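You operate a simulated robot arm through the tools that you are given. There is no shell and no other tool. Be economical: measure what you need, move in short steps, check, and stop when the job is done.

You are at the controls of a simulated robot arm. One attempt, no reset.

Task
Gauge the seal bore and seat the steel spacer that the work card calls for.
Fine: bridge over, rod down to the seat, bridge parked; the spacer goes right down.

It is judged by the outcome, as a careful person would: the job done as asked, and still so three seconds after it is handed in. It fails if anything else is knocked over, pushed out of place, dropped, spilled or broken. Lids that push on must go on centred and level and be pressed home; caps that screw on are set level and turned clockwise until they are tight.

Robot
A 6-joint arm with a fingered hand on a trunk, on a base that drives. Base frame: it is fixed to the floor where the robot stands at the start and does not move with it; the origin is under the middle of the robot, x ahead of it, y to its left, z up; the surface under the hand at the start is at about z = 0.88. Readings come in m, degrees, newtons and seconds.
With the tool pointing down near the work surface it reaches from about 0.3 to 0.7 m from the robot's upright axis, wherever it stands. Its first joint turns from -115.0 to 115.0 degrees. Places, roughly: gauge bridge [0.9, -0.1, 1]. Payload 4 kg.
The tool frame sits at the grasp point between the pads (the TCP): z along the fingers, y along the line on which they close. The tips reach 0.026 m beyond it. Largest opening 0.156 m; the body of the gripper starts 0.073 m behind the TCP. The gripper is a hand of 4 fingers: y runs from the thumb to the fingers, the wrist lies at [0, 0, -0.239] in the tool frame, and closing takes about 1.5 s.
Orientation is that of the tool frame in the base frame, as a unit quaternion [x, y, z, w]. With the fingers straight down and closing along the base's y, the tool's x points along the base's -x, its y along +y and its z along -z.

Tools
- The arm moves only by the tool servo_tool. Its argument "targets" is a list of rows, each a list of 2 entries, a list of its own where there are three numbers: the shift along the base's x, y, z in mm, then the turn, a rotation vector about the base's x, y, z in rad. In form: [[[dx, dy, dz], [wx, wy, wz]], ...]. A call has 1 to 12 rows; each row is the pose to reach, as a shift and turn from the pose commanded when the call began. "grip" is the finger opening in mm, from 0 to 156, set as the call begins (left out, the last holds). Rows are played at 5 a second. More than 0.05 m and 8.6 degrees between two rows, or a gripper value outside its range, and nothing of the call is played. Where a pose cannot be reached the arm comes as near as it can. A force on the tool above 90 N (or 10 N above the force at the start of the call, whichever is more), or a blocked arm, ends the call early, and 0.2 s more pass. Each finger travels about 0.072 m/s and halts on what it meets, pressing with about 26 N; the grip force reading is that of the motor and also rises with nothing between the fingers. The clock runs only during rows and for 0.2 s after the last one: add rows that repeat a pose to give the fingers time. It gives the time, the measured TCP pose, the force on the tool (base axes), the opening and the grip force at its end, in the units of the frame above (readings bear some noise), with the torque about the TCP (base axes, N m) and any sound that the robot's microphone picked up.
- Cameras (640 x 400 px; columns grow to the right, rows downward): "scene" is now at [0.0071, 0.1144, 1.7763]; the picture's right is [-0.50, -0.87, -0.00], its down [-0.58, 0.33, -0.74] and it looks along [0.65, -0.37, -0.67] (base axes); focal length 284 px, centre (320, 200). "wrist" rides on the gripper at [0.058, -0.058, -0.091] in the tool frame; the picture's right is [0.71, 0.71, 0.00], its down [-0.53, 0.53, -0.67] and it looks along [-0.47, 0.47, 0.74] (tool axes); focal length 265 px, centre (320, 200). There is no depth. A picture from a camera that has moved, and an enlarged one, comes with that camera's place and axes in the base frame and with its lens. The place of the scene camera against the robot may be out by one fixed shift of up to 0.018 m in any direction.
- camera(camera): a new picture of that camera. The clock stands still meanwhile.
- raise_lower(by): slides the trunk up (or, below 0, down) by that many m; the arm and the scene camera ride with it, the base frame stays. It gives what a move gives, with no picture.
- roll_base(legs): drives the robot by 1 to 6 legs, each [ahead, left, turn to the left] in m, m and degrees, along the robot's own axes; the way and the turn of a leg run together, so that a leg with both is an arc; at most 1.5 m and 180 degrees a leg. The arm and the cameras ride along, it lands a little off, and it stops where it bumps. It gives what a move gives.
- curl_fingers(finger1, finger2, finger3, thumb_bend): sets how far each is bent, from 0 (flat) to 100 (curled in); at 30 the hand is open as for a grip, at 70 the pads meet at the TCP. One left out holds its place. A second passes; each finger stops where it meets its share of the squeeze, and holds until it gets a number again. A gripper value or a shape takes the hand back. It gives what a move gives, with no picture; readings hold the bend of each and the force on the fingers (four entries, about 0 where the hand has none), thumb and palm.
- preshape(shape): the hand has 4 fingers and takes this shape, open, in about a second: jaw (thumb against the fingers, like two jaws); tri (thumb and two fingers); tip (a fingertip pinch); poke (one finger out to press); point (the index stretched); flat (the hand flat); cup (the hand cupped); fist (a fist). The gripper value then closes the fingers along that shape, each until it touches; the sizes above hold for jaw. It gives what a move gives, with no picture.
- head_to(pan, tilt): turns the head with the scene camera to pan (to the left, within 155 degrees either way) and tilt (down, from -29 to 69), counted from straight ahead of the robot. It gives what a move gives.
- zoom(camera, box): a new picture of the part [left, top, right, bottom] of that camera's present view, enlarged. The clock stands still meanwhile.
- close_job(): hands the job in; it is judged then, once.

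Work in short steps. Places have to be worked out from the pictures, the camera data and where the tool is seen: move nearer, look again, correct. Check each grasp and each placing, and mend what went wrong. You have 120 turns and 90 pictures in all, those below and enlarged ones among them. Open the gripper and draw the arm clear of the work before you hand the job in, unless the task says otherwise; then end with one line.

The tools are called after ">>>" by a JSON object that holds its "fn" and its "kwargs". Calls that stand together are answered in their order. servo_tool: Moves the arm, as the interface text tells. Its arguments: {"type":"object","properties":{"targets":{"type":"array"},"grip":{"type":"number"}},"required":["targets"]} The other tools are called the same way: raise_lower (by) slides the trunk up or down; preshape (shape) gives the hand a shape; curl_fingers (finger1, finger2, finger3, thumb_bend) moves the fingers one by one; roll_base (legs) drives the base; head_to (pan, tilt) turns the head that bears the scene camera; camera (camera) takes a picture; zoom (camera, box) takes an enlarged picture of a part of a camera's view; close_job () hands the job in.

At the start:

```text
time_s: 0.0
tcp_pos: [0.4615, 0.0765, 1.3167]
tool_rot: [0.0, 1.0, 0.0, 0.001]
contact_force: [-0.7, -0.6, -0.2]
ft_torque: [0.0, -0.01, -0.01]
width: 0.1559
gripper_force: 0.0
shape: jaw
bend: [30.0, 30.0, 30.0, 30.0]
finger forces: [0.0, 0.0, 0.0, 0.0, 0.1, 0.0]
trunk travel left (down, up): [-0.85, 0.14]
robot x, y, heading: [0.0004, 0.0007, -0.1]
head pan, tilt: [-29.9, 42.0]
```

scene: 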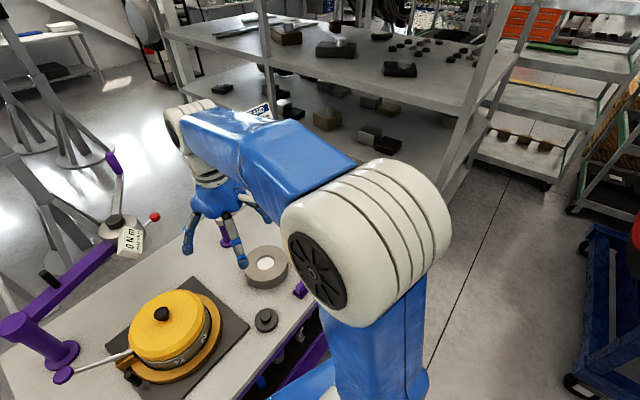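
wrist: 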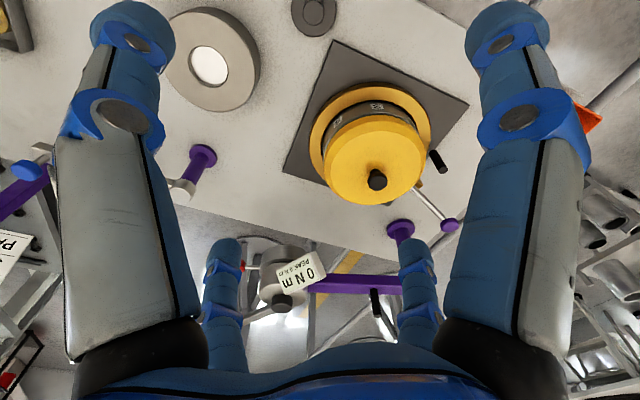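

I see a bench with a yellow gauge, a grey ring (bore?), a purple bridge, and a shelf. I look around with the head first.

>>> {"fn": "head_to", "kwargs": {"pan": 0, "tilt": 40}}

>>> {"fn": "camera", "kwargs": {"camera": "scene"}}

>>> {"fn": "head_to", "kwargs": {"pan": -60, "tilt": 40}}

>>> {"fn": "camera", "kwargs": {"camera": "scene"}}

>>> {"fn": "head_to", "kwargs": {"pan": 50, "tilt": 35}}

>>> {"fn": "camera", "kwargs": {"camera": "scene"}}

```text
time_s: 0.9
tcp_pos: [0.461, 0.0742, 1.3163]
tool_rot: [-0.001, 1.0, 0.0, 0.0]
contact_force: [0.2, 0.3, 0.1]
ft_torque: [0.01, -0.02, 0.02]
width: 0.1558
gripper_force: 0.0
shape: jaw
bend: [30.0, 30.0, 30.0, 30.0]
finger forces: [0.1, 0.0, 0.1, 0.1, 0.0, 0.0]
trunk travel left (down, up): [-0.85, 0.14]
robot x, y, heading: [-0.0024, -0.0003, -0.1]
head pan, tilt: [0.0, 40.0]
```

```text
87 pictures are left
camera scene: at [0.0212, 0.1557, 1.7792], right [0.0, -1.0, 0.0], down [-0.64, 0.0, -0.77], along [0.77, 0.0, -0.64], focal length 284 px, centre (320, 200)
```

scene: 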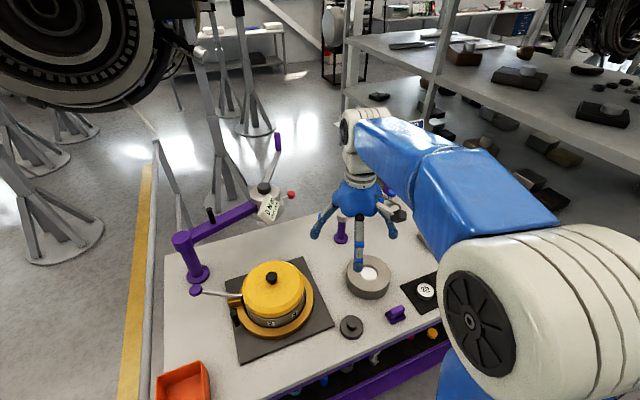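

```text
time_s: 2.2
tcp_pos: [0.461, 0.0755, 1.3165]
tool_rot: [0.0, 1.0, 0.0, 0.001]
contact_force: [-0.1, 1.2, 0.1]
ft_torque: [0.01, -0.03, -0.03]
width: 0.1559
gripper_force: 0.1
shape: jaw
bend: [30.0, 30.0, 30.0, 30.0]
finger forces: [0.0, 0.1, 0.0, 0.0, 0.0, 0.1]
trunk travel left (down, up): [-0.85, 0.14]
robot x, y, heading: [-0.0012, 0.0025, 0.1]
head pan, tilt: [-60.0, 40.0]
```

```text
86 pictures are left
camera scene: at [-0.0205, 0.0823, 1.7792], right [-0.87, -0.5, 0.0], down [-0.32, 0.56, -0.77], along [0.38, -0.66, -0.64], focal length 284 px, centre (320, 200)
```

scene: 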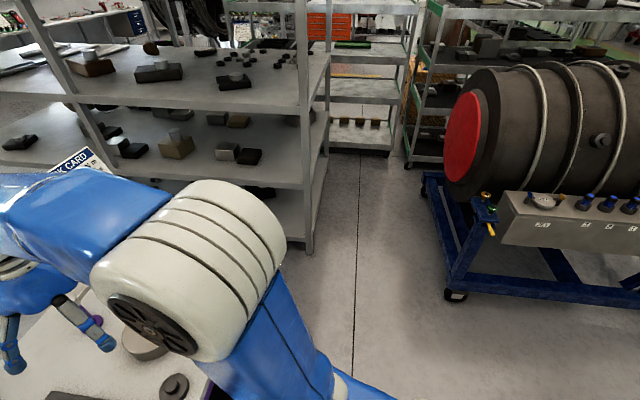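

```text
time_s: 4.1
tcp_pos: [0.4607, 0.0759, 1.3167]
tool_rot: [0.0, 1.0, 0.0, 0.0]
contact_force: [-0.3, -0.5, -0.9]
ft_torque: [0.01, 0.01, 0.0]
width: 0.156
gripper_force: 0.0
shape: jaw
bend: [30.0, 30.0, 30.0, 30.0]
finger forces: [0.1, 0.0, 0.0, 0.0, 0.0, 0.0]
trunk travel left (down, up): [-0.85, 0.14]
robot x, y, heading: [-0.0009, 0.0032, -0.2]
head pan, tilt: [50.0, 35.0]
```

```text
85 pictures are left
camera scene: at [-0.007, 0.2231, 1.7868], right [0.77, -0.64, 0.0], down [-0.37, -0.44, -0.82], along [0.53, 0.63, -0.57], focal length 284 px, centre (320, 200)
```

scene: 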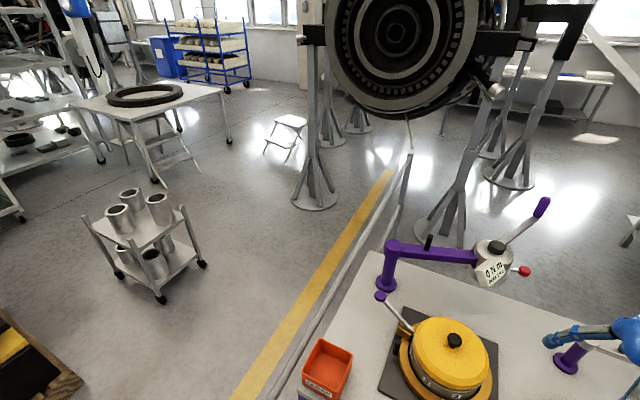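

The arm hides the right of the bench and the work card. I raise the trunk and swing the arm left, high up, then look.

>>> {"fn": "raise_lower", "kwargs": {"by": 0.13}}

>>> {"fn": "servo_tool", "kwargs": {"targets": [[[-20, 45, 0], [0, 0, 0]], [[-40, 90, 0], [0, 0, 0]], [[-60, 135, 0], [0, 0, 0]], [[-80, 180, 0], [0, 0, 0]], [[-100, 220, 0], [0, 0, 0]], [[-110, 265, 0], [0, 0, 0]], [[-130, 310, 0], [0, 0, 0]], [[-140, 350, 0], [0, 0, 0]]]}}

>>> {"fn": "head_to", "kwargs": {"pan": -25, "tilt": 50}}

>>> {"fn": "camera", "kwargs": {"camera": "scene"}}

```text
time_s: 5.7
tcp_pos: [0.4614, 0.0746, 1.4473]
tool_rot: [0.0, 1.0, 0.001, 0.001]
contact_force: [0.0, -0.2, -0.4]
ft_torque: [-0.03, 0.08, 0.0]
width: 0.1558
gripper_force: 0.1
shape: jaw
bend: [30.0, 30.0, 30.0, 30.0]
finger forces: [0.0, 0.0, 0.0, 0.1, 0.0, 0.0]
trunk travel left (down, up): [-0.98, 0.01]
robot x, y, heading: [0.0009, 0.0019, 0.0]
head pan, tilt: [50.0, 35.0]
```

```text
time_s: 7.5
tcp_pos: [0.3209, 0.4258, 1.4466]
tool_rot: [0.0, 1.0, -0.001, -0.001]
contact_force: [-0.1, 1.1, 0.6]
ft_torque: [0.0, 0.03, -0.02]
width: 0.1561
gripper_force: 0.1
shape: jaw
bend: [30.0, 30.0, 30.0, 30.0]
finger forces: [0.0, 0.0, 0.0, 0.0, 0.1, 0.0]
trunk travel left (down, up): [-0.98, 0.01]
robot x, y, heading: [0.0031, 0.003, -0.1]
head pan, tilt: [50.0, 35.0]
```

```text
time_s: 9.0
tcp_pos: [0.3207, 0.4237, 1.4476]
tool_rot: [0.0, 1.0, 0.0, 0.0]
contact_force: [-0.3, 0.3, 0.1]
ft_torque: [0.03, -0.01, 0.01]
width: 0.1559
gripper_force: 0.1
shape: jaw
bend: [30.0, 30.0, 30.0, 30.0]
finger forces: [0.0, 0.0, 0.1, 0.1, 0.0, 0.0]
trunk travel left (down, up): [-0.98, 0.01]
robot x, y, heading: [-0.0011, 0.0022, -0.2]
head pan, tilt: [-25.0, 50.0]
```

```text
84 pictures are left
camera scene: at [0.0051, 0.1234, 1.8951], right [-0.42, -0.91, 0.0], down [-0.69, 0.32, -0.64], along [0.58, -0.27, -0.77], focal length 284 px, centre (320, 200)
```

scene: 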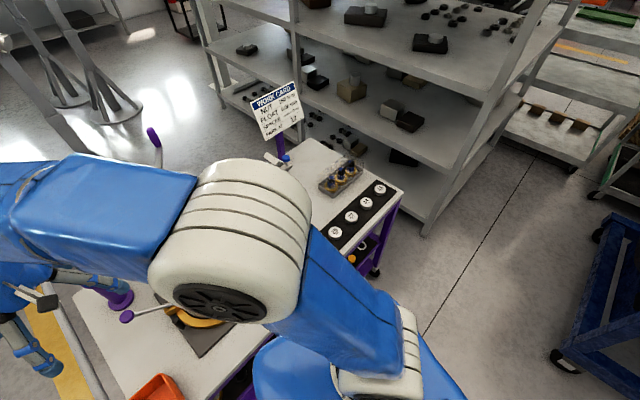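

Now the card and the spacers at the right are visible. I enlarge both.

>>> {"fn": "zoom", "kwargs": {"camera": "scene", "box": [230, 70, 320, 150]}}

>>> {"fn": "zoom", "kwargs": {"camera": "scene", "box": [300, 130, 420, 270]}}

```text
5.00 times, centred on (275, 110) of scene
camera zoom: at [0.0051, 0.1234, 1.8951], right [-0.42, -0.91, 0.0], down [-0.69, 0.32, -0.64], along [0.58, -0.27, -0.77], focal length 1417 px, centre (545, 650)
```

zoom: 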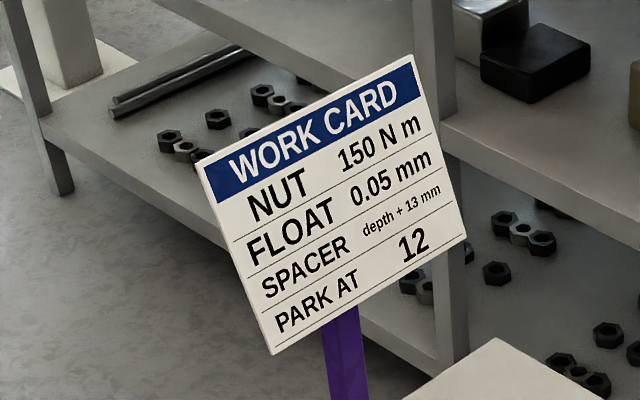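

```text
2.86 times, centred on (360, 200) of scene
camera zoom: at [0.0051, 0.1234, 1.8951], right [-0.42, -0.91, 0.0], down [-0.69, 0.32, -0.64], along [0.58, -0.27, -0.77], focal length 810 px, centre (206, 200)
```

zoom: 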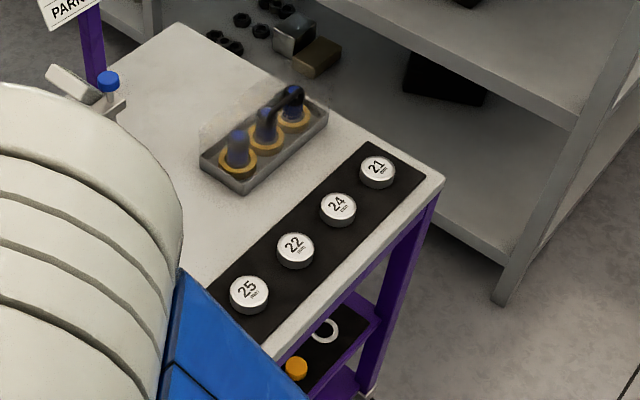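

The card calls for spacer = depth + 13 mm. The spacers are labelled 21, 24, 22, 25. I now swing the arm further left to uncover the bore and bridge.

>>> {"fn": "servo_tool", "kwargs": {"targets": [[[-45, 10, 0], [0, 0, 0.1]], [[-90, 20, 0], [0, 0, 0.2]], [[-135, 30, 0], [0, 0, 0.3]], [[-180, 40, 0], [0, 0, 0.4]], [[-225, 45, 0], [0, 0, 0.5]], [[-270, 50, 0], [0, 0, 0.6]], [[-315, 50, 0], [0, 0, 0.7]], [[-360, 50, 0], [0, 0, 0.8]], [[-400, 40, 0], [0, 0, 0.9]]]}}

>>> {"fn": "head_to", "kwargs": {"pan": -10, "tilt": 50}}

>>> {"fn": "camera", "kwargs": {"camera": "scene"}}

```text
time_s: 11.0
tcp_pos: [-0.0804, 0.4625, 1.446]
tool_rot: [-0.435, 0.9, 0.001, 0.001]
contact_force: [-0.5, 0.0, -0.3]
ft_torque: [0.03, 0.0, 0.01]
width: 0.1558
gripper_force: 0.1
shape: jaw
bend: [30.0, 30.0, 30.0, 30.0]
finger forces: [0.1, 0.1, 0.1, 0.0, 0.0, 0.1]
trunk travel left (down, up): [-0.98, 0.01]
robot x, y, heading: [-0.0004, 0.0015, 0.0]
head pan, tilt: [-25.0, 50.0]
```

```text
time_s: 11.8
tcp_pos: [-0.078, 0.4646, 1.4461]
tool_rot: [-0.433, 0.901, 0.001, 0.0]
contact_force: [0.5, 0.5, -0.2]
ft_torque: [0.02, 0.02, -0.01]
width: 0.1557
gripper_force: 0.0
shape: jaw
bend: [30.0, 30.0, 30.0, 30.0]
finger forces: [0.0, 0.0, 0.0, 0.1, 0.1, 0.1]
trunk travel left (down, up): [-0.98, 0.01]
robot x, y, heading: [-0.0012, 0.0002, -0.2]
head pan, tilt: [-10.0, 50.0]
```

```text
81 pictures are left
camera scene: at [0.013, 0.1424, 1.895], right [-0.17, -0.98, 0.0], down [-0.75, 0.13, -0.64], along [0.63, -0.11, -0.77], focal length 284 px, centre (320, 200)
```

scene: 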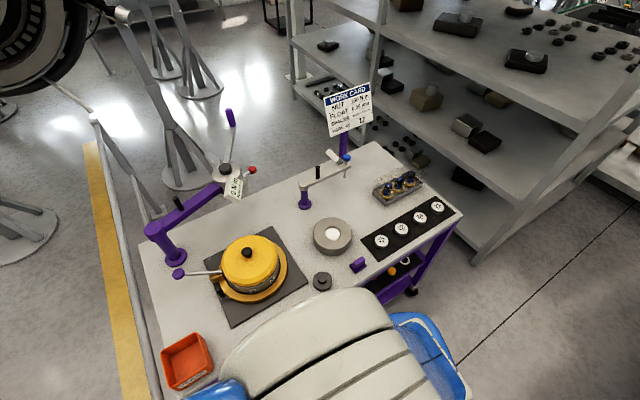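

>>> {"fn": "zoom", "kwargs": {"camera": "scene", "box": [270, 130, 400, 211]}}

>>> {"fn": "zoom", "kwargs": {"camera": "scene", "box": [290, 190, 460, 296]}}

```text
4.92 times, centred on (335, 170) of scene
camera zoom: at [0.013, 0.1424, 1.895], right [-0.17, -0.98, 0.0], down [-0.75, 0.13, -0.64], along [0.63, -0.11, -0.77], focal length 1396 px, centre (246, 345)
```

zoom: 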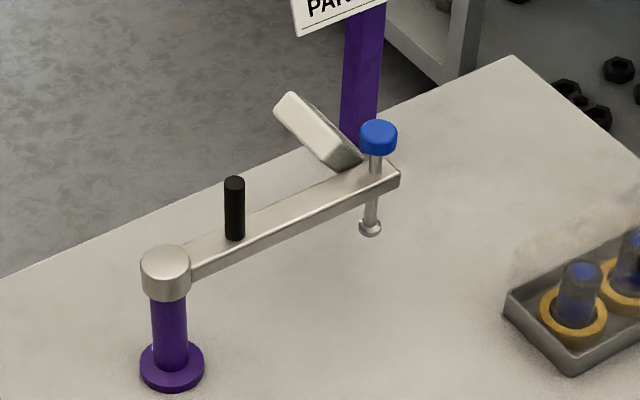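

```text
3.76 times, centred on (375, 243) of scene
camera zoom: at [0.013, 0.1424, 1.895], right [-0.17, -0.98, 0.0], down [-0.75, 0.13, -0.64], along [0.63, -0.11, -0.77], focal length 1067 px, centre (113, 38)
```

zoom: 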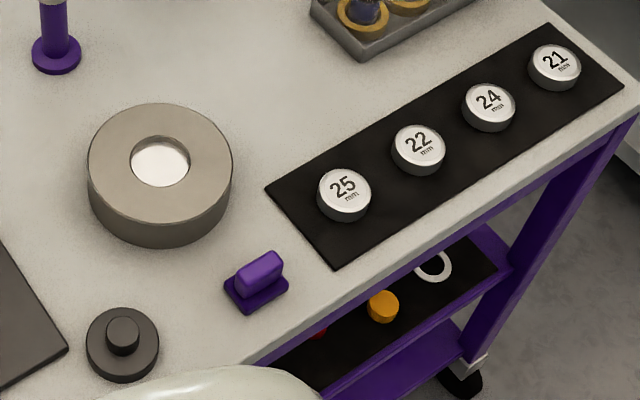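

The bridge post is near (0.84, 0.07), its rod end near (0.94, -0.14), and the bore near (0.63, -0.02), about 0.23 m from the post. I check the room between the robot base and the bench with the wrist camera and with the head tilted down.

>>> {"fn": "camera", "kwargs": {"camera": "wrist"}}

>>> {"fn": "head_to", "kwargs": {"pan": -60, "tilt": 69}}

>>> {"fn": "camera", "kwargs": {"camera": "scene"}}

```text
78 pictures are left
camera wrist: at [-0.0679, 0.3826, 1.5378], right [-0.99, -0.11, 0.0], down [-0.08, 0.74, 0.67], along [-0.08, 0.66, -0.74], focal length 265 px, centre (320, 200)
```

wrist: 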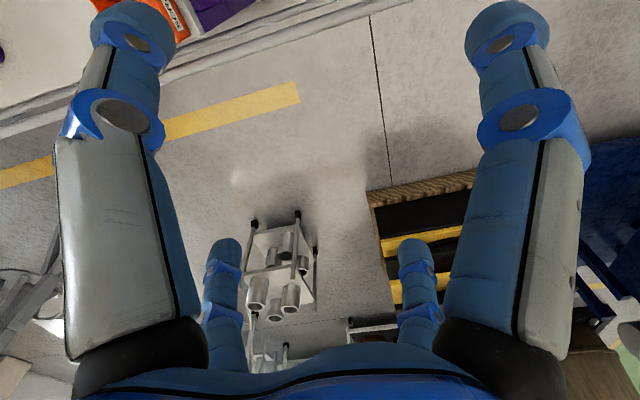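

```text
time_s: 12.9
tcp_pos: [-0.0766, 0.4641, 1.4465]
tool_rot: [-0.434, 0.901, 0.0, 0.0]
contact_force: [0.0, 0.2, -0.2]
ft_torque: [0.0, 0.0, 0.01]
width: 0.1559
gripper_force: 0.0
shape: jaw
bend: [30.0, 30.0, 30.0, 30.0]
finger forces: [0.0, 0.0, 0.1, 0.0, 0.0, 0.0]
trunk travel left (down, up): [-0.98, 0.01]
robot x, y, heading: [-0.001, 0.0007, -0.2]
head pan, tilt: [-60.0, 68.8]
```

```text
77 pictures are left
camera scene: at [-0.0342, 0.1076, 1.8731], right [-0.87, -0.5, 0.0], down [-0.47, 0.81, -0.36], along [0.18, -0.31, -0.93], focal length 284 px, centre (320, 200)
```

scene: 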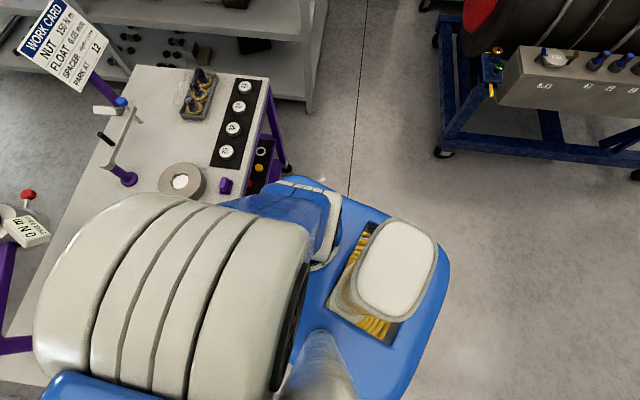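

The base seems to reach close to or under the bench. I look down at the base from the left side too.

>>> {"fn": "head_to", "kwargs": {"pan": 35, "tilt": 69}}

>>> {"fn": "camera", "kwargs": {"camera": "scene"}}

```text
time_s: 14.6
tcp_pos: [-0.0771, 0.4644, 1.4465]
tool_rot: [-0.434, 0.901, 0.001, 0.001]
contact_force: [0.6, 0.0, -0.3]
ft_torque: [-0.04, 0.03, 0.04]
width: 0.1559
gripper_force: 0.0
shape: jaw
bend: [30.0, 30.0, 30.0, 30.0]
finger forces: [0.0, 0.1, 0.0, 0.0, 0.0, 0.1]
trunk travel left (down, up): [-0.98, 0.01]
robot x, y, heading: [-0.0011, -0.0025, -0.0]
head pan, tilt: [35.0, 68.8]
```

```text
76 pictures are left
camera scene: at [-0.0169, 0.1878, 1.8731], right [0.57, -0.82, 0.0], down [-0.76, -0.53, -0.36], along [0.3, 0.21, -0.93], focal length 284 px, centre (320, 200)
```

scene: 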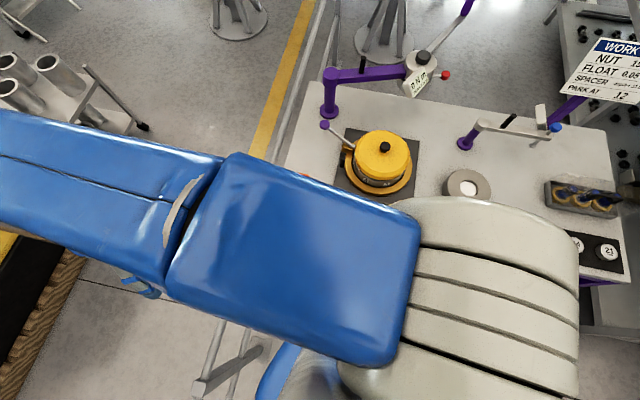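

I'll test whether the forward-tilted tool reaches the bridge from here. First I bring the arm back in front, high.

>>> {"fn": "servo_tool", "kwargs": {"targets": [[[40, 10, 0], [0, 0, -0.1]], [[85, 10, 0], [0, 0, -0.2]], [[130, 10, 0], [0, 0, -0.3]], [[175, 5, 0], [0, 0, -0.4]], [[220, 0, 0], [0, 0, -0.5]], [[265, -10, 0], [0, 0, -0.6]], [[310, -20, 0], [0, 0, -0.7]], [[355, -30, 0], [0, 0, -0.8]], [[400, -40, 0], [0, 0, -0.9]], [[430, -80, 0], [0, 0, -0.9]], [[450, -120, 0], [0, 0, -0.9]], [[470, -165, 0], [0, 0, -0.9]]], "grip": 80}}

>>> {"fn": "servo_tool", "kwargs": {"targets": [[[20, -45, 0], [0, -0.1, 0]], [[40, -90, 0], [0, -0.2, 0]], [[60, -135, 0], [0, -0.3, 0]], [[80, -180, 0], [0, -0.4, 0]], [[120, -200, 0], [0, -0.5, 0]], [[160, -220, 0], [0, -0.6, 0]], [[200, -240, 0], [0, -0.7, 0]], [[240, -260, 0], [0, -0.75, 0]], [[285, -280, 0], [0, -0.75, 0]], [[330, -295, 0], [0, -0.75, 0]], [[370, -295, 0], [0, -0.75, 0]]]}}

>>> {"fn": "camera", "kwargs": {"camera": "wrist"}}

```text
time_s: 17.2
tcp_pos: [0.3931, 0.2978, 1.4458]
tool_rot: [0.0, 1.0, 0.001, -0.001]
contact_force: [0.4, 0.2, -0.5]
ft_torque: [0.03, 0.04, 0.02]
width: 0.0802
gripper_force: 0.0
shape: jaw
bend: [36.0, 36.0, 36.0, 70.0]
finger forces: [0.0, 0.0, 0.0, 0.1, 0.0, 0.1]
trunk travel left (down, up): [-0.98, 0.01]
robot x, y, heading: [0.0014, -0.0041, -0.2]
head pan, tilt: [35.0, 68.8]
```

```text
time_s: 19.6
tcp_pos: [0.7665, 0.0061, 1.444]
tool_rot: [-0.001, 0.931, 0.0, 0.365]
contact_force: [0.1, 1.4, -0.4]
ft_torque: [0.0, 0.03, -0.02]
width: 0.0801
gripper_force: 0.1
shape: jaw
bend: [36.0, 36.0, 36.0, 70.0]
finger forces: [0.0, 0.1, 0.0, 0.0, 0.1, 0.0]
trunk travel left (down, up): [-0.98, 0.01]
robot x, y, heading: [0.0029, -0.0026, -0.2]
head pan, tilt: [35.0, 68.8]
```

```text
75 pictures are left
camera wrist: at [0.6621, -0.0515, 1.4724], right [-0.52, 0.71, -0.48], down [-0.07, 0.53, 0.85], along [0.85, 0.47, -0.23], focal length 265 px, centre (320, 200)
```

wrist: 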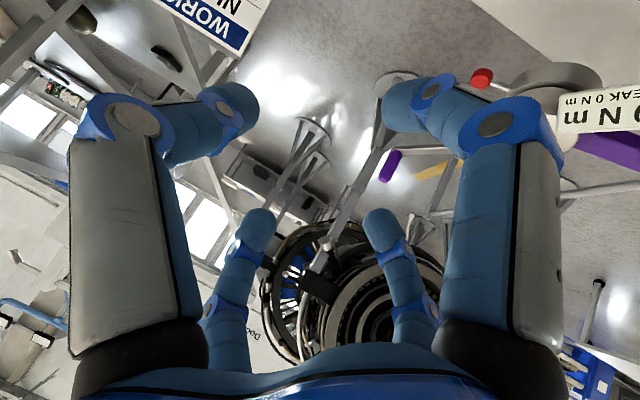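

>>> {"fn": "head_to", "kwargs": {"pan": -5, "tilt": 50}}

>>> {"fn": "camera", "kwargs": {"camera": "scene"}}

```text
time_s: 20.7
tcp_pos: [0.7656, 0.0057, 1.445]
tool_rot: [0.0, 0.931, -0.001, 0.364]
contact_force: [-0.2, -0.4, 0.0]
ft_torque: [-0.02, -0.01, -0.02]
width: 0.0804
gripper_force: 0.1
shape: jaw
bend: [36.0, 36.0, 36.0, 70.0]
finger forces: [0.0, 0.0, 0.1, 0.1, 0.1, 0.0]
trunk travel left (down, up): [-0.98, 0.01]
robot x, y, heading: [0.0011, 0.0002, 0.2]
head pan, tilt: [-5.0, 50.0]
```

```text
74 pictures are left
camera scene: at [0.0173, 0.1505, 1.8948], right [-0.09, -1.0, 0.0], down [-0.77, 0.07, -0.64], along [0.64, -0.06, -0.77], focal length 284 px, centre (320, 200)
```

scene: 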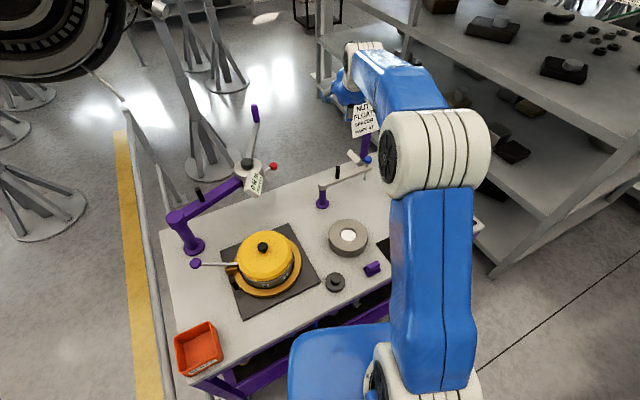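

The arm now leaves the bridge in view from the left. Reach seems good, so I lower the trunk toward bridge height and look again.

>>> {"fn": "raise_lower", "kwargs": {"by": -0.3}}

>>> {"fn": "camera", "kwargs": {"camera": "scene"}}

>>> {"fn": "camera", "kwargs": {"camera": "wrist"}}

```text
time_s: 23.7
tcp_pos: [0.7632, 0.0054, 1.1469]
tool_rot: [0.0, 0.93, 0.0, 0.367]
contact_force: [0.0, 0.3, -0.7]
ft_torque: [0.01, 0.0, -0.03]
width: 0.0806
gripper_force: 0.1
shape: jaw
bend: [36.0, 36.0, 36.0, 70.0]
finger forces: [0.1, 0.0, 0.0, 0.0, 0.0, 0.0]
trunk travel left (down, up): [-0.68, 0.31]
robot x, y, heading: [-0.0003, 0.001, -0.0]
head pan, tilt: [-5.0, 50.0]
```

```text
73 pictures are left
camera scene: at [0.0136, 0.149, 1.5951], right [-0.09, -1.0, 0.0], down [-0.76, 0.07, -0.64], along [0.64, -0.06, -0.77], focal length 284 px, centre (320, 200)
```

scene: 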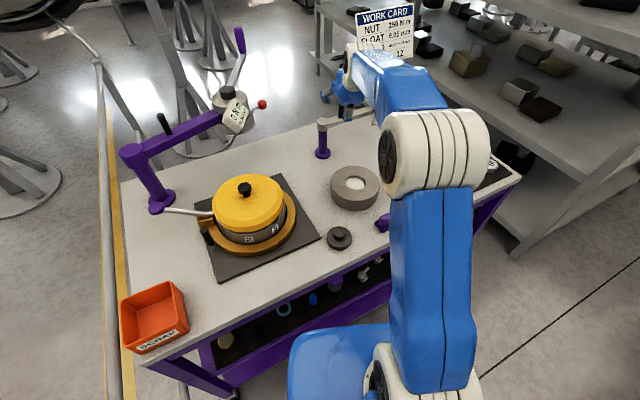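

```text
72 pictures are left
camera wrist: at [0.6578, -0.0532, 1.1746], right [-0.52, 0.71, -0.48], down [-0.07, 0.53, 0.85], along [0.85, 0.47, -0.22], focal length 265 px, centre (320, 200)
```

wrist: 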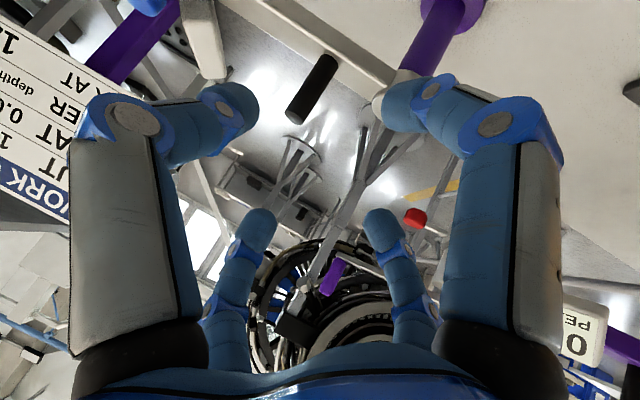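

Handle triangulates to about (0.88, 0.00), z 1.00–1.06. I move to a standoff along the tool axis with a wider opening and check.

>>> {"fn": "servo_tool", "kwargs": {"targets": [[[26, -1, -14], [0, 0, 0]], [[52, -2, -29], [0, 0, 0]], [[52, -2, -29], [0, 0, 0]], [[52, -2, -29], [0, 0, 0]]], "grip": 110}}

>>> {"fn": "camera", "kwargs": {"camera": "wrist"}}

>>> {"fn": "zoom", "kwargs": {"camera": "scene", "box": [290, 30, 420, 160]}}

```text
time_s: 24.7
tcp_pos: [0.8155, 0.003, 1.117]
tool_rot: [0.001, 0.931, -0.001, 0.366]
contact_force: [-0.6, -1.1, -0.8]
ft_torque: [-0.01, -0.01, 0.02]
width: 0.1096
gripper_force: 0.1
shape: jaw
bend: [29.0, 29.0, 29.0, 65.0]
finger forces: [0.0, 0.1, 0.0, 0.0, 0.0, 0.0]
trunk travel left (down, up): [-0.68, 0.31]
robot x, y, heading: [-0.0008, -0.0, 0.0]
head pan, tilt: [-5.0, 50.0]
```

```text
71 pictures are left
camera wrist: at [0.7104, -0.0548, 1.1453], right [-0.52, 0.71, -0.48], down [-0.07, 0.53, 0.85], along [0.85, 0.47, -0.22], focal length 265 px, centre (320, 200)
```

wrist: 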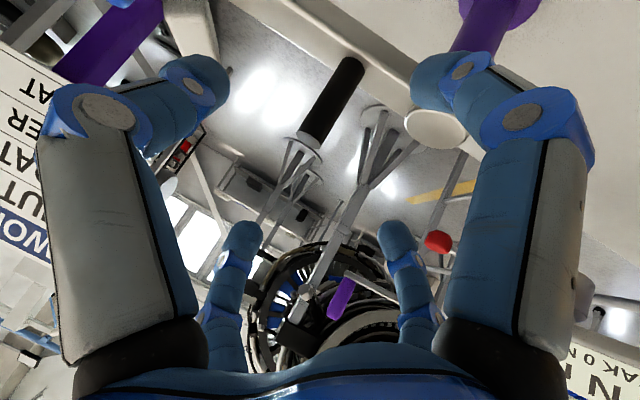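

```text
3.08 times, centred on (355, 95) of scene
camera zoom: at [0.0141, 0.1491, 1.595], right [-0.09, -1.0, 0.0], down [-0.76, 0.07, -0.64], along [0.64, -0.06, -0.77], focal length 872 px, centre (212, 523)
```

zoom: 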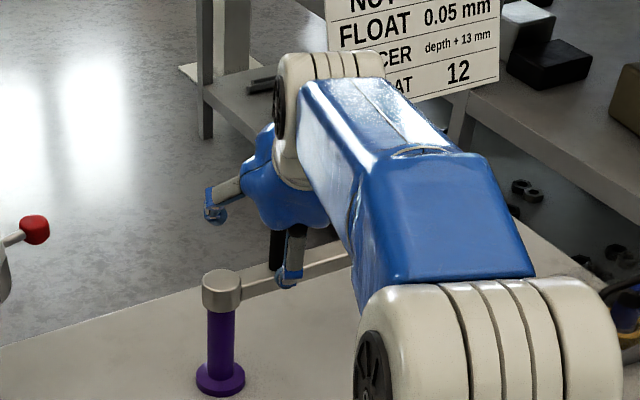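

Two wrist views put the handle nearer, at x≈0.84, z 1.03–1.09, but the baseline is short. I take another view from a clearly different point.

>>> {"fn": "servo_tool", "kwargs": {"targets": [[[-20, -20, 30], [0, 0, 0]], [[-40, -60, 50], [0, 0, 0]], [[-40, -90, 60], [0, 0, 0]], [[-40, -90, 60], [0, 0, 0]]]}}

>>> {"fn": "camera", "kwargs": {"camera": "wrist"}}

>>> {"fn": "zoom", "kwargs": {"camera": "scene", "box": [290, 30, 420, 160]}}

```text
time_s: 25.7
tcp_pos: [0.7743, -0.0866, 1.1782]
tool_rot: [0.0, 0.93, -0.001, 0.367]
contact_force: [-0.5, -0.1, 0.8]
ft_torque: [0.0, 0.03, 0.04]
width: 0.1094
gripper_force: 0.1
shape: jaw
bend: [29.0, 29.0, 29.0, 65.0]
finger forces: [0.0, 0.0, 0.0, 0.1, 0.1, 0.0]
trunk travel left (down, up): [-0.68, 0.31]
robot x, y, heading: [0.0015, -0.0008, -0.2]
head pan, tilt: [-5.0, 50.0]
```

```text
69 pictures are left
camera wrist: at [0.6689, -0.1448, 1.206], right [-0.52, 0.71, -0.48], down [-0.07, 0.53, 0.85], along [0.85, 0.47, -0.22], focal length 265 px, centre (320, 200)
```

wrist: 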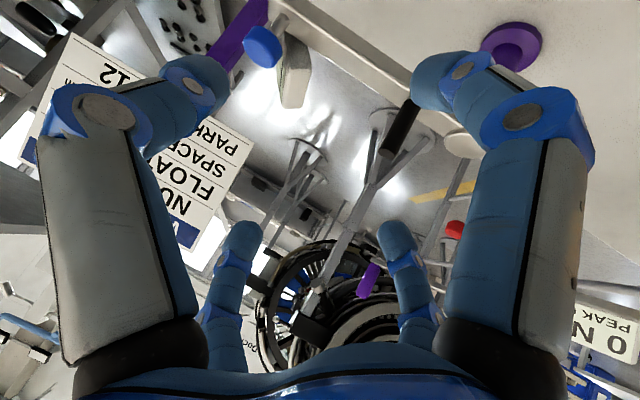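

```text
3.08 times, centred on (355, 95) of scene
camera zoom: at [0.0127, 0.1498, 1.595], right [-0.09, -1.0, 0.0], down [-0.76, 0.07, -0.64], along [0.64, -0.06, -0.77], focal length 872 px, centre (212, 523)
```

zoom: 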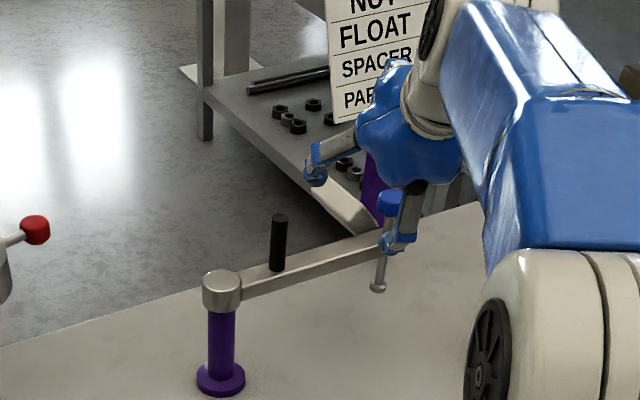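

Combined views give the handle top at about (0.855, -0.001, 1.081), with the bar top at z≈1.022. Before grasping, I check which finger is which by bending one.

>>> {"fn": "curl_fingers", "kwargs": {"finger1": 65, "finger2": 20, "finger3": 20, "thumb_bend": 20}}

>>> {"fn": "camera", "kwargs": {"camera": "wrist"}}

>>> {"fn": "curl_fingers", "kwargs": {"finger1": 20, "finger2": 65, "finger3": 20, "thumb_bend": 20}}

>>> {"fn": "camera", "kwargs": {"camera": "wrist"}}

```text
time_s: 26.7
tcp_pos: [0.7744, -0.0874, 1.1767]
tool_rot: [0.0, 0.931, 0.0, 0.366]
contact_force: [-0.9, 0.1, -0.9]
ft_torque: [0.0, 0.01, 0.0]
width: 0.0846
gripper_force: 0.0
shape: fingers
bend: [65.0, 20.0, 20.0, 20.0]
finger forces: [0.0, 0.1, 0.0, 0.0, 0.0, 0.0]
trunk travel left (down, up): [-0.68, 0.31]
robot x, y, heading: [-0.0036, -0.0003, 0.2]
head pan, tilt: [-5.0, 50.0]
```

```text
67 pictures are left
camera wrist: at [0.6696, -0.1452, 1.2055], right [-0.52, 0.71, -0.48], down [-0.07, 0.53, 0.85], along [0.85, 0.47, -0.22], focal length 265 px, centre (320, 200)
```

wrist: 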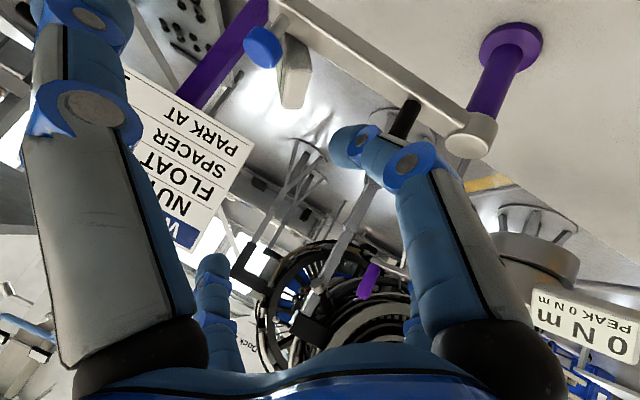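

```text
time_s: 27.7
tcp_pos: [0.7742, -0.087, 1.1775]
tool_rot: [0.001, 0.931, -0.001, 0.366]
contact_force: [-0.3, -0.2, -0.2]
ft_torque: [-0.01, 0.0, -0.01]
width: 0.1233
gripper_force: 0.2
shape: fingers
bend: [20.0, 65.0, 20.0, 20.0]
finger forces: [0.0, 0.0, 0.0, 0.1, 0.0, 0.0]
trunk travel left (down, up): [-0.68, 0.31]
robot x, y, heading: [-0.0042, 0.0037, 0.2]
head pan, tilt: [-5.0, 50.0]
```

```text
66 pictures are left
camera wrist: at [0.6695, -0.1451, 1.2055], right [-0.52, 0.71, -0.48], down [-0.07, 0.53, 0.85], along [0.85, 0.47, -0.22], focal length 265 px, centre (320, 200)
```

wrist: 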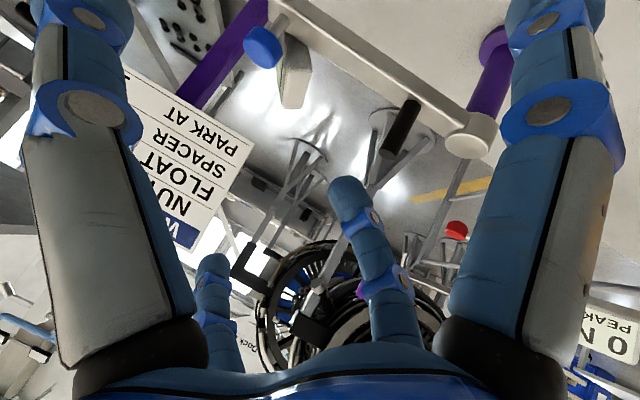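

Finger 1 lies on the tool's +x side (lower here), with thumb at -y; TCP projects to the wrist image centre. I take jaw shape at 80 mm, go to a standoff along the tool axis, and verify.

>>> {"fn": "preshape", "kwargs": {"shape": "jaw"}}

>>> {"fn": "servo_tool", "kwargs": {"targets": [[[6, 30, -10], [0, 0, 0]], [[16, 60, -30], [0, 0, 0]], [[26, 86, -49], [0, 0, 0]], [[26, 86, -49], [0, 0, 0]]], "grip": 80}}

>>> {"fn": "camera", "kwargs": {"camera": "wrist"}}

```text
time_s: 28.6
tcp_pos: [0.774, -0.087, 1.1785]
tool_rot: [0.001, 0.93, 0.0, 0.367]
contact_force: [-0.5, 1.0, 1.2]
ft_torque: [-0.02, 0.01, 0.03]
width: 0.1559
gripper_force: 0.1
shape: jaw
bend: [30.0, 30.0, 30.0, 30.0]
finger forces: [0.1, 0.1, 0.0, 0.1, 0.0, 0.0]
trunk travel left (down, up): [-0.68, 0.31]
robot x, y, heading: [0.0023, 0.0007, -0.1]
head pan, tilt: [-5.0, 50.0]
```

```text
time_s: 29.6
tcp_pos: [0.7996, -0.0023, 1.129]
tool_rot: [0.001, 0.93, 0.0, 0.366]
contact_force: [0.0, -0.6, -0.7]
ft_torque: [0.02, 0.01, 0.0]
width: 0.0804
gripper_force: 0.1
shape: jaw
bend: [36.0, 36.0, 36.0, 70.0]
finger forces: [0.0, 0.0, 0.1, 0.0, 0.0, 0.0]
trunk travel left (down, up): [-0.68, 0.31]
robot x, y, heading: [0.0006, 0.0027, 0.0]
head pan, tilt: [-5.0, 50.0]
```

```text
65 pictures are left
camera wrist: at [0.6953, -0.0602, 1.1568], right [-0.52, 0.71, -0.48], down [-0.07, 0.53, 0.85], along [0.85, 0.47, -0.22], focal length 265 px, centre (320, 200)
```

wrist: 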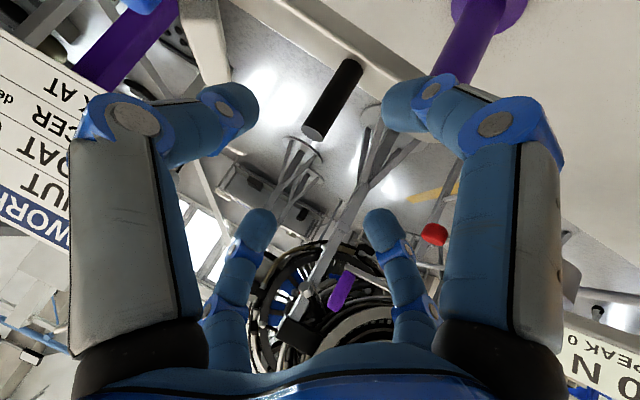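

Handle estimate holds (0.854, -0.003, 1.082). I advance along the tool axis to TCP z 1.07 and close.

>>> {"fn": "servo_tool", "kwargs": {"targets": [[[18, 0, -19], [0, 0, 0]], [[36, 0, -38], [0, 0, 0]], [[55, 0, -58], [0, 0, 0]], [[55, 0, -58], [0, 0, 0]]]}}

>>> {"fn": "camera", "kwargs": {"camera": "wrist"}}

```text
time_s: 30.6
tcp_pos: [0.8549, -0.0017, 1.072]
tool_rot: [0.0, 0.93, 0.0, 0.368]
contact_force: [0.1, -0.2, 1.1]
ft_torque: [0.0, 0.0, -0.01]
width: 0.0806
gripper_force: 0.0
shape: jaw
bend: [36.0, 36.0, 36.0, 70.0]
finger forces: [0.1, 0.0, 0.0, 0.0, 0.0, 0.0]
trunk travel left (down, up): [-0.68, 0.31]
robot x, y, heading: [-0.0015, -0.0007, 0.1]
head pan, tilt: [-5.0, 50.0]
```

```text
64 pictures are left
camera wrist: at [0.7493, -0.0593, 1.0997], right [-0.52, 0.71, -0.48], down [-0.07, 0.53, 0.85], along [0.85, 0.47, -0.22], focal length 265 px, centre (320, 200)
```

wrist: 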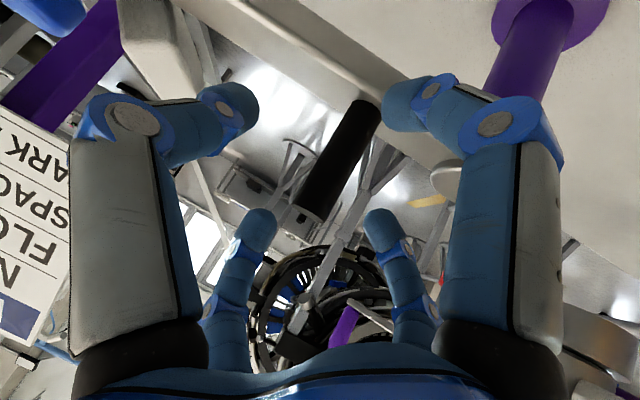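

The handle stands between thumb and fingers. I close on it.

>>> {"fn": "servo_tool", "kwargs": {"targets": [[[0, 0, 0], [0, 0, 0]], [[0, 0, 0], [0, 0, 0]], [[0, 0, 0], [0, 0, 0]], [[0, 0, 0], [0, 0, 0]], [[0, 0, 0], [0, 0, 0]], [[0, 0, 0], [0, 0, 0]]], "grip": 0}}

>>> {"fn": "camera", "kwargs": {"camera": "wrist"}}

```text
time_s: 32.0
tcp_pos: [0.8558, -0.0029, 1.0732]
tool_rot: [0.001, 0.93, -0.001, 0.367]
contact_force: [7.3, -2.2, 10.2]
ft_torque: [0.09, 1.48, -0.05]
width: 0.0063
gripper_force: 26.6
shape: jaw
bend: [83.0, 70.0, 70.0, 70.0]
finger forces: [34.4, 23.0, 33.9, 0.0, 21.8, 0.0]
trunk travel left (down, up): [-0.68, 0.31]
robot x, y, heading: [0.0016, -0.0039, 0.2]
head pan, tilt: [-5.0, 50.0]
```

```text
63 pictures are left
camera wrist: at [0.7511, -0.0603, 1.1005], right [-0.51, 0.71, -0.48], down [-0.07, 0.53, 0.85], along [0.85, 0.47, -0.22], focal length 265 px, centre (320, 200)
```

wrist: 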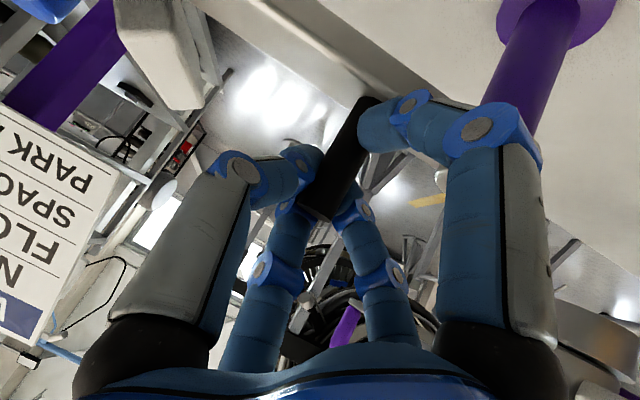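

Gripped (three fingers and thumb loaded). I swing clockwise about the post (0.831, 0.062), starting with about 40°.

>>> {"fn": "servo_tool", "kwargs": {"targets": [[[-6, -1.7, 0], [0, 0, -0.05]], [[-11.5, -2.8, 0], [0, 0, -0.1]], [[-17.4, -3.7, 0], [0, 0, -0.15]], [[-23.3, -4, 0], [0, 0, -0.2]], [[-29.2, -3.8, 0], [0, 0, -0.25]], [[-35.1, -3.1, 0], [0, 0, -0.3]], [[-41, -1.8, 0], [0, 0, -0.35]], [[-46.6, -0.1, 0], [0, 0, -0.4]]]}}

>>> {"fn": "zoom", "kwargs": {"camera": "scene", "box": [270, 50, 430, 210]}}

```text
time_s: 33.8
tcp_pos: [0.8073, -0.0037, 1.0726]
tool_rot: [0.187, 0.911, -0.073, 0.359]
contact_force: [-1.9, -11.9, 16.8]
ft_torque: [0.64, 1.22, -0.18]
width: 0.0063
gripper_force: 26.2
shape: jaw
bend: [84.0, 70.0, 70.0, 70.0]
finger forces: [36.0, 27.9, 31.1, 0.1, 0.0, 0.1]
trunk travel left (down, up): [-0.68, 0.31]
robot x, y, heading: [-0.0004, 0.002, -0.2]
head pan, tilt: [-5.0, 50.0]
```

```text
2.50 times, centred on (350, 130) of scene
camera zoom: at [0.0103, 0.1466, 1.5953], right [-0.09, -1.0, 0.0], down [-0.76, 0.07, -0.64], along [0.64, -0.05, -0.76], focal length 709 px, centre (245, 375)
```

zoom: 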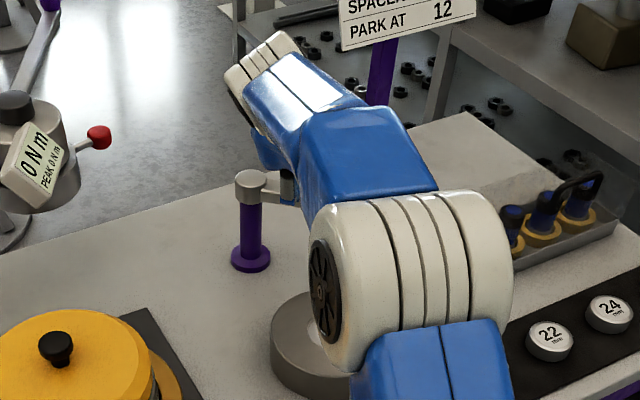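

The bar followed to about -110°. I continue to about -140° and look.

>>> {"fn": "servo_tool", "kwargs": {"targets": [[[-5.5, 2.3, 0], [0, 0, -0.05]], [[-10.8, 4.9, 0], [0, 0, -0.1]], [[-15.8, 8.1, 0], [0, 0, -0.15]], [[-20.6, 11.6, 0], [0, 0, -0.2]], [[-25, 15.6, 0], [0, 0, -0.25]], [[-29, 19.8, 0], [0, 0, -0.3]]]}}

>>> {"fn": "zoom", "kwargs": {"camera": "scene", "box": [270, 50, 430, 210]}}

>>> {"fn": "camera", "kwargs": {"camera": "wrist"}}

```text
time_s: 35.2
tcp_pos: [0.7769, 0.016, 1.0728]
tool_rot: [0.32, 0.874, -0.125, 0.344]
contact_force: [-7.7, -10.5, 14.7]
ft_torque: [1.04, 0.96, -0.3]
width: 0.0058
gripper_force: 25.8
shape: jaw
bend: [84.0, 70.0, 70.0, 70.0]
finger forces: [37.1, 31.2, 27.7, 0.0, 0.1, 0.1]
trunk travel left (down, up): [-0.68, 0.31]
robot x, y, heading: [0.001, 0.0006, -0.1]
head pan, tilt: [-5.0, 50.0]
```

```text
2.50 times, centred on (350, 130) of scene
camera zoom: at [0.0096, 0.147, 1.5953], right [-0.09, -1.0, 0.0], down [-0.76, 0.07, -0.64], along [0.64, -0.06, -0.76], focal length 709 px, centre (245, 375)
```

zoom: 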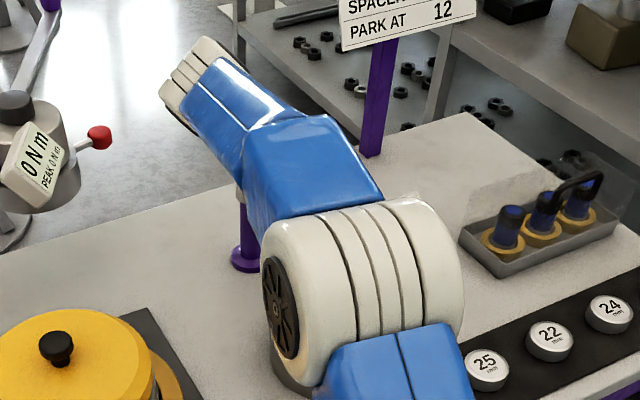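

```text
60 pictures are left
camera wrist: at [0.6591, 0.0409, 1.1], right [0.06, 0.87, -0.48], down [0.28, 0.45, 0.85], along [0.96, -0.19, -0.22], focal length 265 px, centre (320, 200)
```

wrist: 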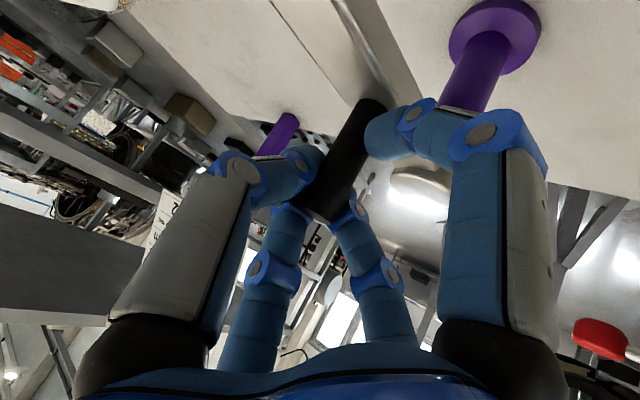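

The bar follows well, at about -140°. I continue gently to about -157°, watching for a stop.

>>> {"fn": "servo_tool", "kwargs": {"targets": [[[-3.6, 4.7, 0], [0, 0, -0.05]], [[-6.9, 9.7, 0], [0, 0, -0.1]], [[-9, 13.3, 0], [0, 0, -0.14]], [[-11, 17.5, 0], [0, 0, -0.18]]]}}

>>> {"fn": "camera", "kwargs": {"camera": "scene"}}

```text
time_s: 36.2
tcp_pos: [0.7665, 0.0342, 1.0721]
tool_rot: [0.397, 0.841, -0.156, 0.332]
contact_force: [-11.2, -8.5, 10.4]
ft_torque: [1.26, 0.77, -0.21]
width: 0.0062
gripper_force: 26.4
shape: jaw
bend: [84.0, 70.0, 70.0, 70.0]
finger forces: [38.0, 32.9, 24.0, 0.0, 0.0, 0.0]
trunk travel left (down, up): [-0.68, 0.31]
robot x, y, heading: [0.0011, 0.0003, 0.0]
head pan, tilt: [-5.0, 50.0]
```

```text
59 pictures are left
camera scene: at [0.0097, 0.147, 1.5953], right [-0.09, -1.0, 0.0], down [-0.76, 0.07, -0.64], along [0.64, -0.05, -0.76], focal length 284 px, centre (320, 200)
```

scene: 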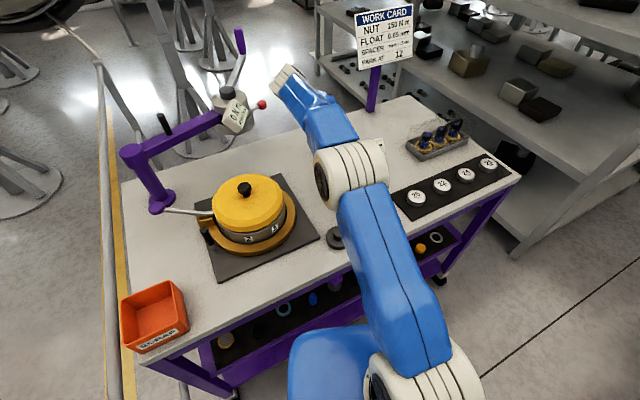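

Swung to about -157°. I open, lift straight up, and undo the yaw while moving the arm to the right for a clear view.

>>> {"fn": "servo_tool", "kwargs": {"targets": [[[0, 0, 0], [0, 0, 0]], [[0, 0, 0], [0, 0, 0]], [[0, 0, 0], [0, 0, 0]], [[0, 0, 0], [0, 0, 0]], [[0, 0, 0], [0, 0, 0]], [[0, 0, 20], [0, 0, 0]], [[0, 0, 45], [0, 0, 0]], [[0, 0, 75], [0, 0, 0]], [[0, 0, 100], [0, 0, 0.1]]], "grip": 80}}

>>> {"fn": "servo_tool", "kwargs": {"targets": [[[0, -40, 10], [0, 0, 0.1]], [[0, -80, 20], [0, 0, 0.2]], [[-10, -125, 30], [0, 0, 0.3]], [[-20, -170, 40], [0, 0, 0.4]], [[-20, -215, 50], [0, 0, 0.4]], [[-20, -260, 50], [0, 0, 0.4]], [[-20, -300, 50], [0, 0, 0.4]]]}}

>>> {"fn": "camera", "kwargs": {"camera": "scene"}}

```text
time_s: 38.2
tcp_pos: [0.7666, 0.0361, 1.1728]
tool_rot: [0.353, 0.861, -0.138, 0.34]
contact_force: [0.6, -0.2, 0.0]
ft_torque: [0.02, -0.05, 0.02]
width: 0.0797
gripper_force: 0.1
shape: jaw
bend: [36.0, 36.0, 36.0, 70.0]
finger forces: [0.1, 0.1, 0.1, 0.1, 0.0, 0.0]
trunk travel left (down, up): [-0.68, 0.31]
robot x, y, heading: [0.002, -0.0014, 0.1]
head pan, tilt: [-5.0, 50.0]
```

```text
time_s: 39.8
tcp_pos: [0.7514, -0.2649, 1.2196]
tool_rot: [0.176, 0.914, -0.069, 0.359]
contact_force: [0.2, -0.6, -0.4]
ft_torque: [0.01, 0.02, 0.03]
width: 0.08
gripper_force: 0.1
shape: jaw
bend: [36.0, 36.0, 36.0, 70.0]
finger forces: [0.1, 0.0, 0.0, 0.1, 0.0, 0.0]
trunk travel left (down, up): [-0.68, 0.31]
robot x, y, heading: [-0.0014, 0.0025, -0.1]
head pan, tilt: [-5.0, 50.0]
```

```text
58 pictures are left
camera scene: at [0.015, 0.1474, 1.5952], right [-0.09, -1.0, 0.0], down [-0.76, 0.07, -0.64], along [0.64, -0.06, -0.77], focal length 284 px, centre (320, 200)
```

scene: 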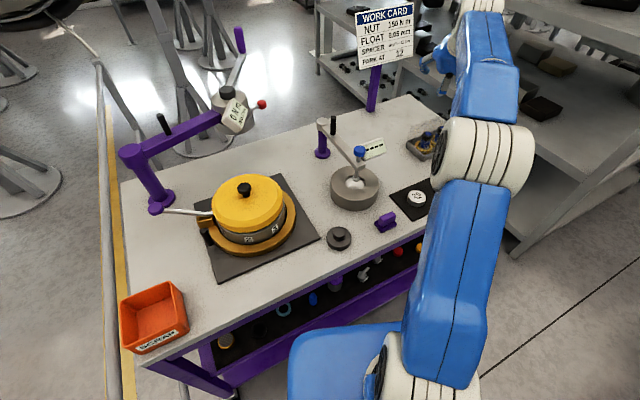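

>>> {"fn": "zoom", "kwargs": {"camera": "scene", "box": [300, 105, 410, 215]}}

```text
3.64 times, centred on (355, 160) of scene
camera zoom: at [0.015, 0.1474, 1.5952], right [-0.09, -1.0, 0.0], down [-0.76, 0.07, -0.64], along [0.64, -0.06, -0.77], focal length 1031 px, centre (193, 346)
```

zoom: 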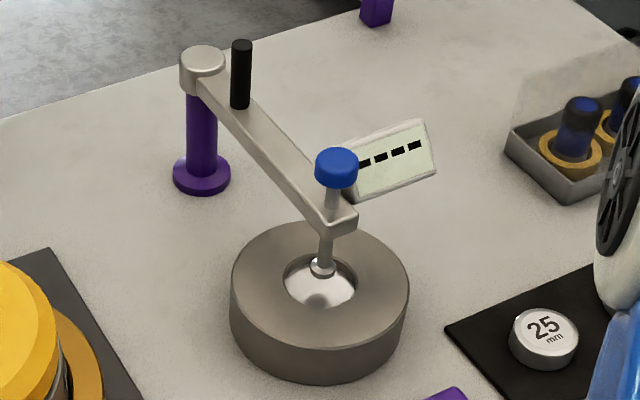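

The bridge is over the bore and the display ("- - - -") faces us. The rod knob is around (0.62–0.63, -0.023), top z≈1.07. I straighten the tool to point down, close the fingers, and come above the knob to press it.

>>> {"fn": "servo_tool", "kwargs": {"targets": [[[-20, 5, 10], [0.046, 0.116, 0]], [[-40, 10, 20], [0.093, 0.232, 0]], [[-60, 15, 30], [0.139, 0.348, 0]], [[-80, 15, 30], [0.185, 0.465, 0]], [[-105, 15, 30], [0.232, 0.581, 0]], [[-128, 15, 30], [0.278, 0.697, 0]], [[-128, 55, 30], [0.278, 0.697, 0]], [[-128, 100, 20], [0.278, 0.697, 0]], [[-128, 145, 10], [0.278, 0.697, 0]], [[-128, 190, -10], [0.278, 0.697, 0]]], "grip": 0}}

>>> {"fn": "camera", "kwargs": {"camera": "wrist"}}

>>> {"fn": "camera", "kwargs": {"camera": "scene"}}

```text
time_s: 42.0
tcp_pos: [0.6196, -0.0728, 1.211]
tool_rot: [0.189, 0.982, -0.001, 0.001]
contact_force: [0.2, 0.1, 0.0]
ft_torque: [0.0, 0.01, 0.03]
width: 0.0001
gripper_force: 26.0
shape: jaw
bend: [70.0, 70.0, 70.0, 70.0]
finger forces: [0.1, 0.1, 0.0, 0.1, 0.0, 0.0]
out of reach, approached as far as the arm can: row 3, 4, 5, 6, 7, 8, 9
trunk travel left (down, up): [-0.68, 0.31]
robot x, y, heading: [0.0006, 0.0017, 0.0]
head pan, tilt: [-5.0, 50.0]
```

```text
56 pictures are left
camera wrist: at [0.544, -0.105, 1.3032], right [-0.39, 0.92, 0.0], down [0.68, 0.29, 0.67], along [0.61, 0.26, -0.74], focal length 265 px, centre (320, 200)
```

wrist: 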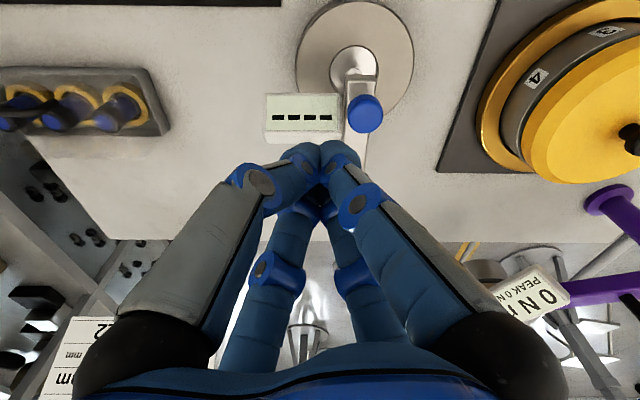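

```text
55 pictures are left
camera scene: at [0.0121, 0.1512, 1.5949], right [-0.09, -1.0, 0.0], down [-0.76, 0.07, -0.64], along [0.64, -0.06, -0.77], focal length 284 px, centre (320, 200)
```

scene: 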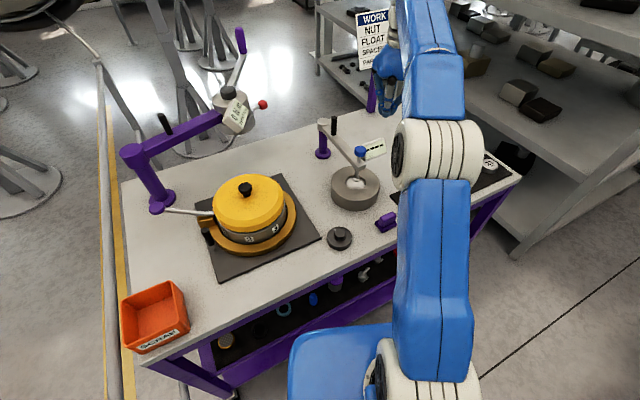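

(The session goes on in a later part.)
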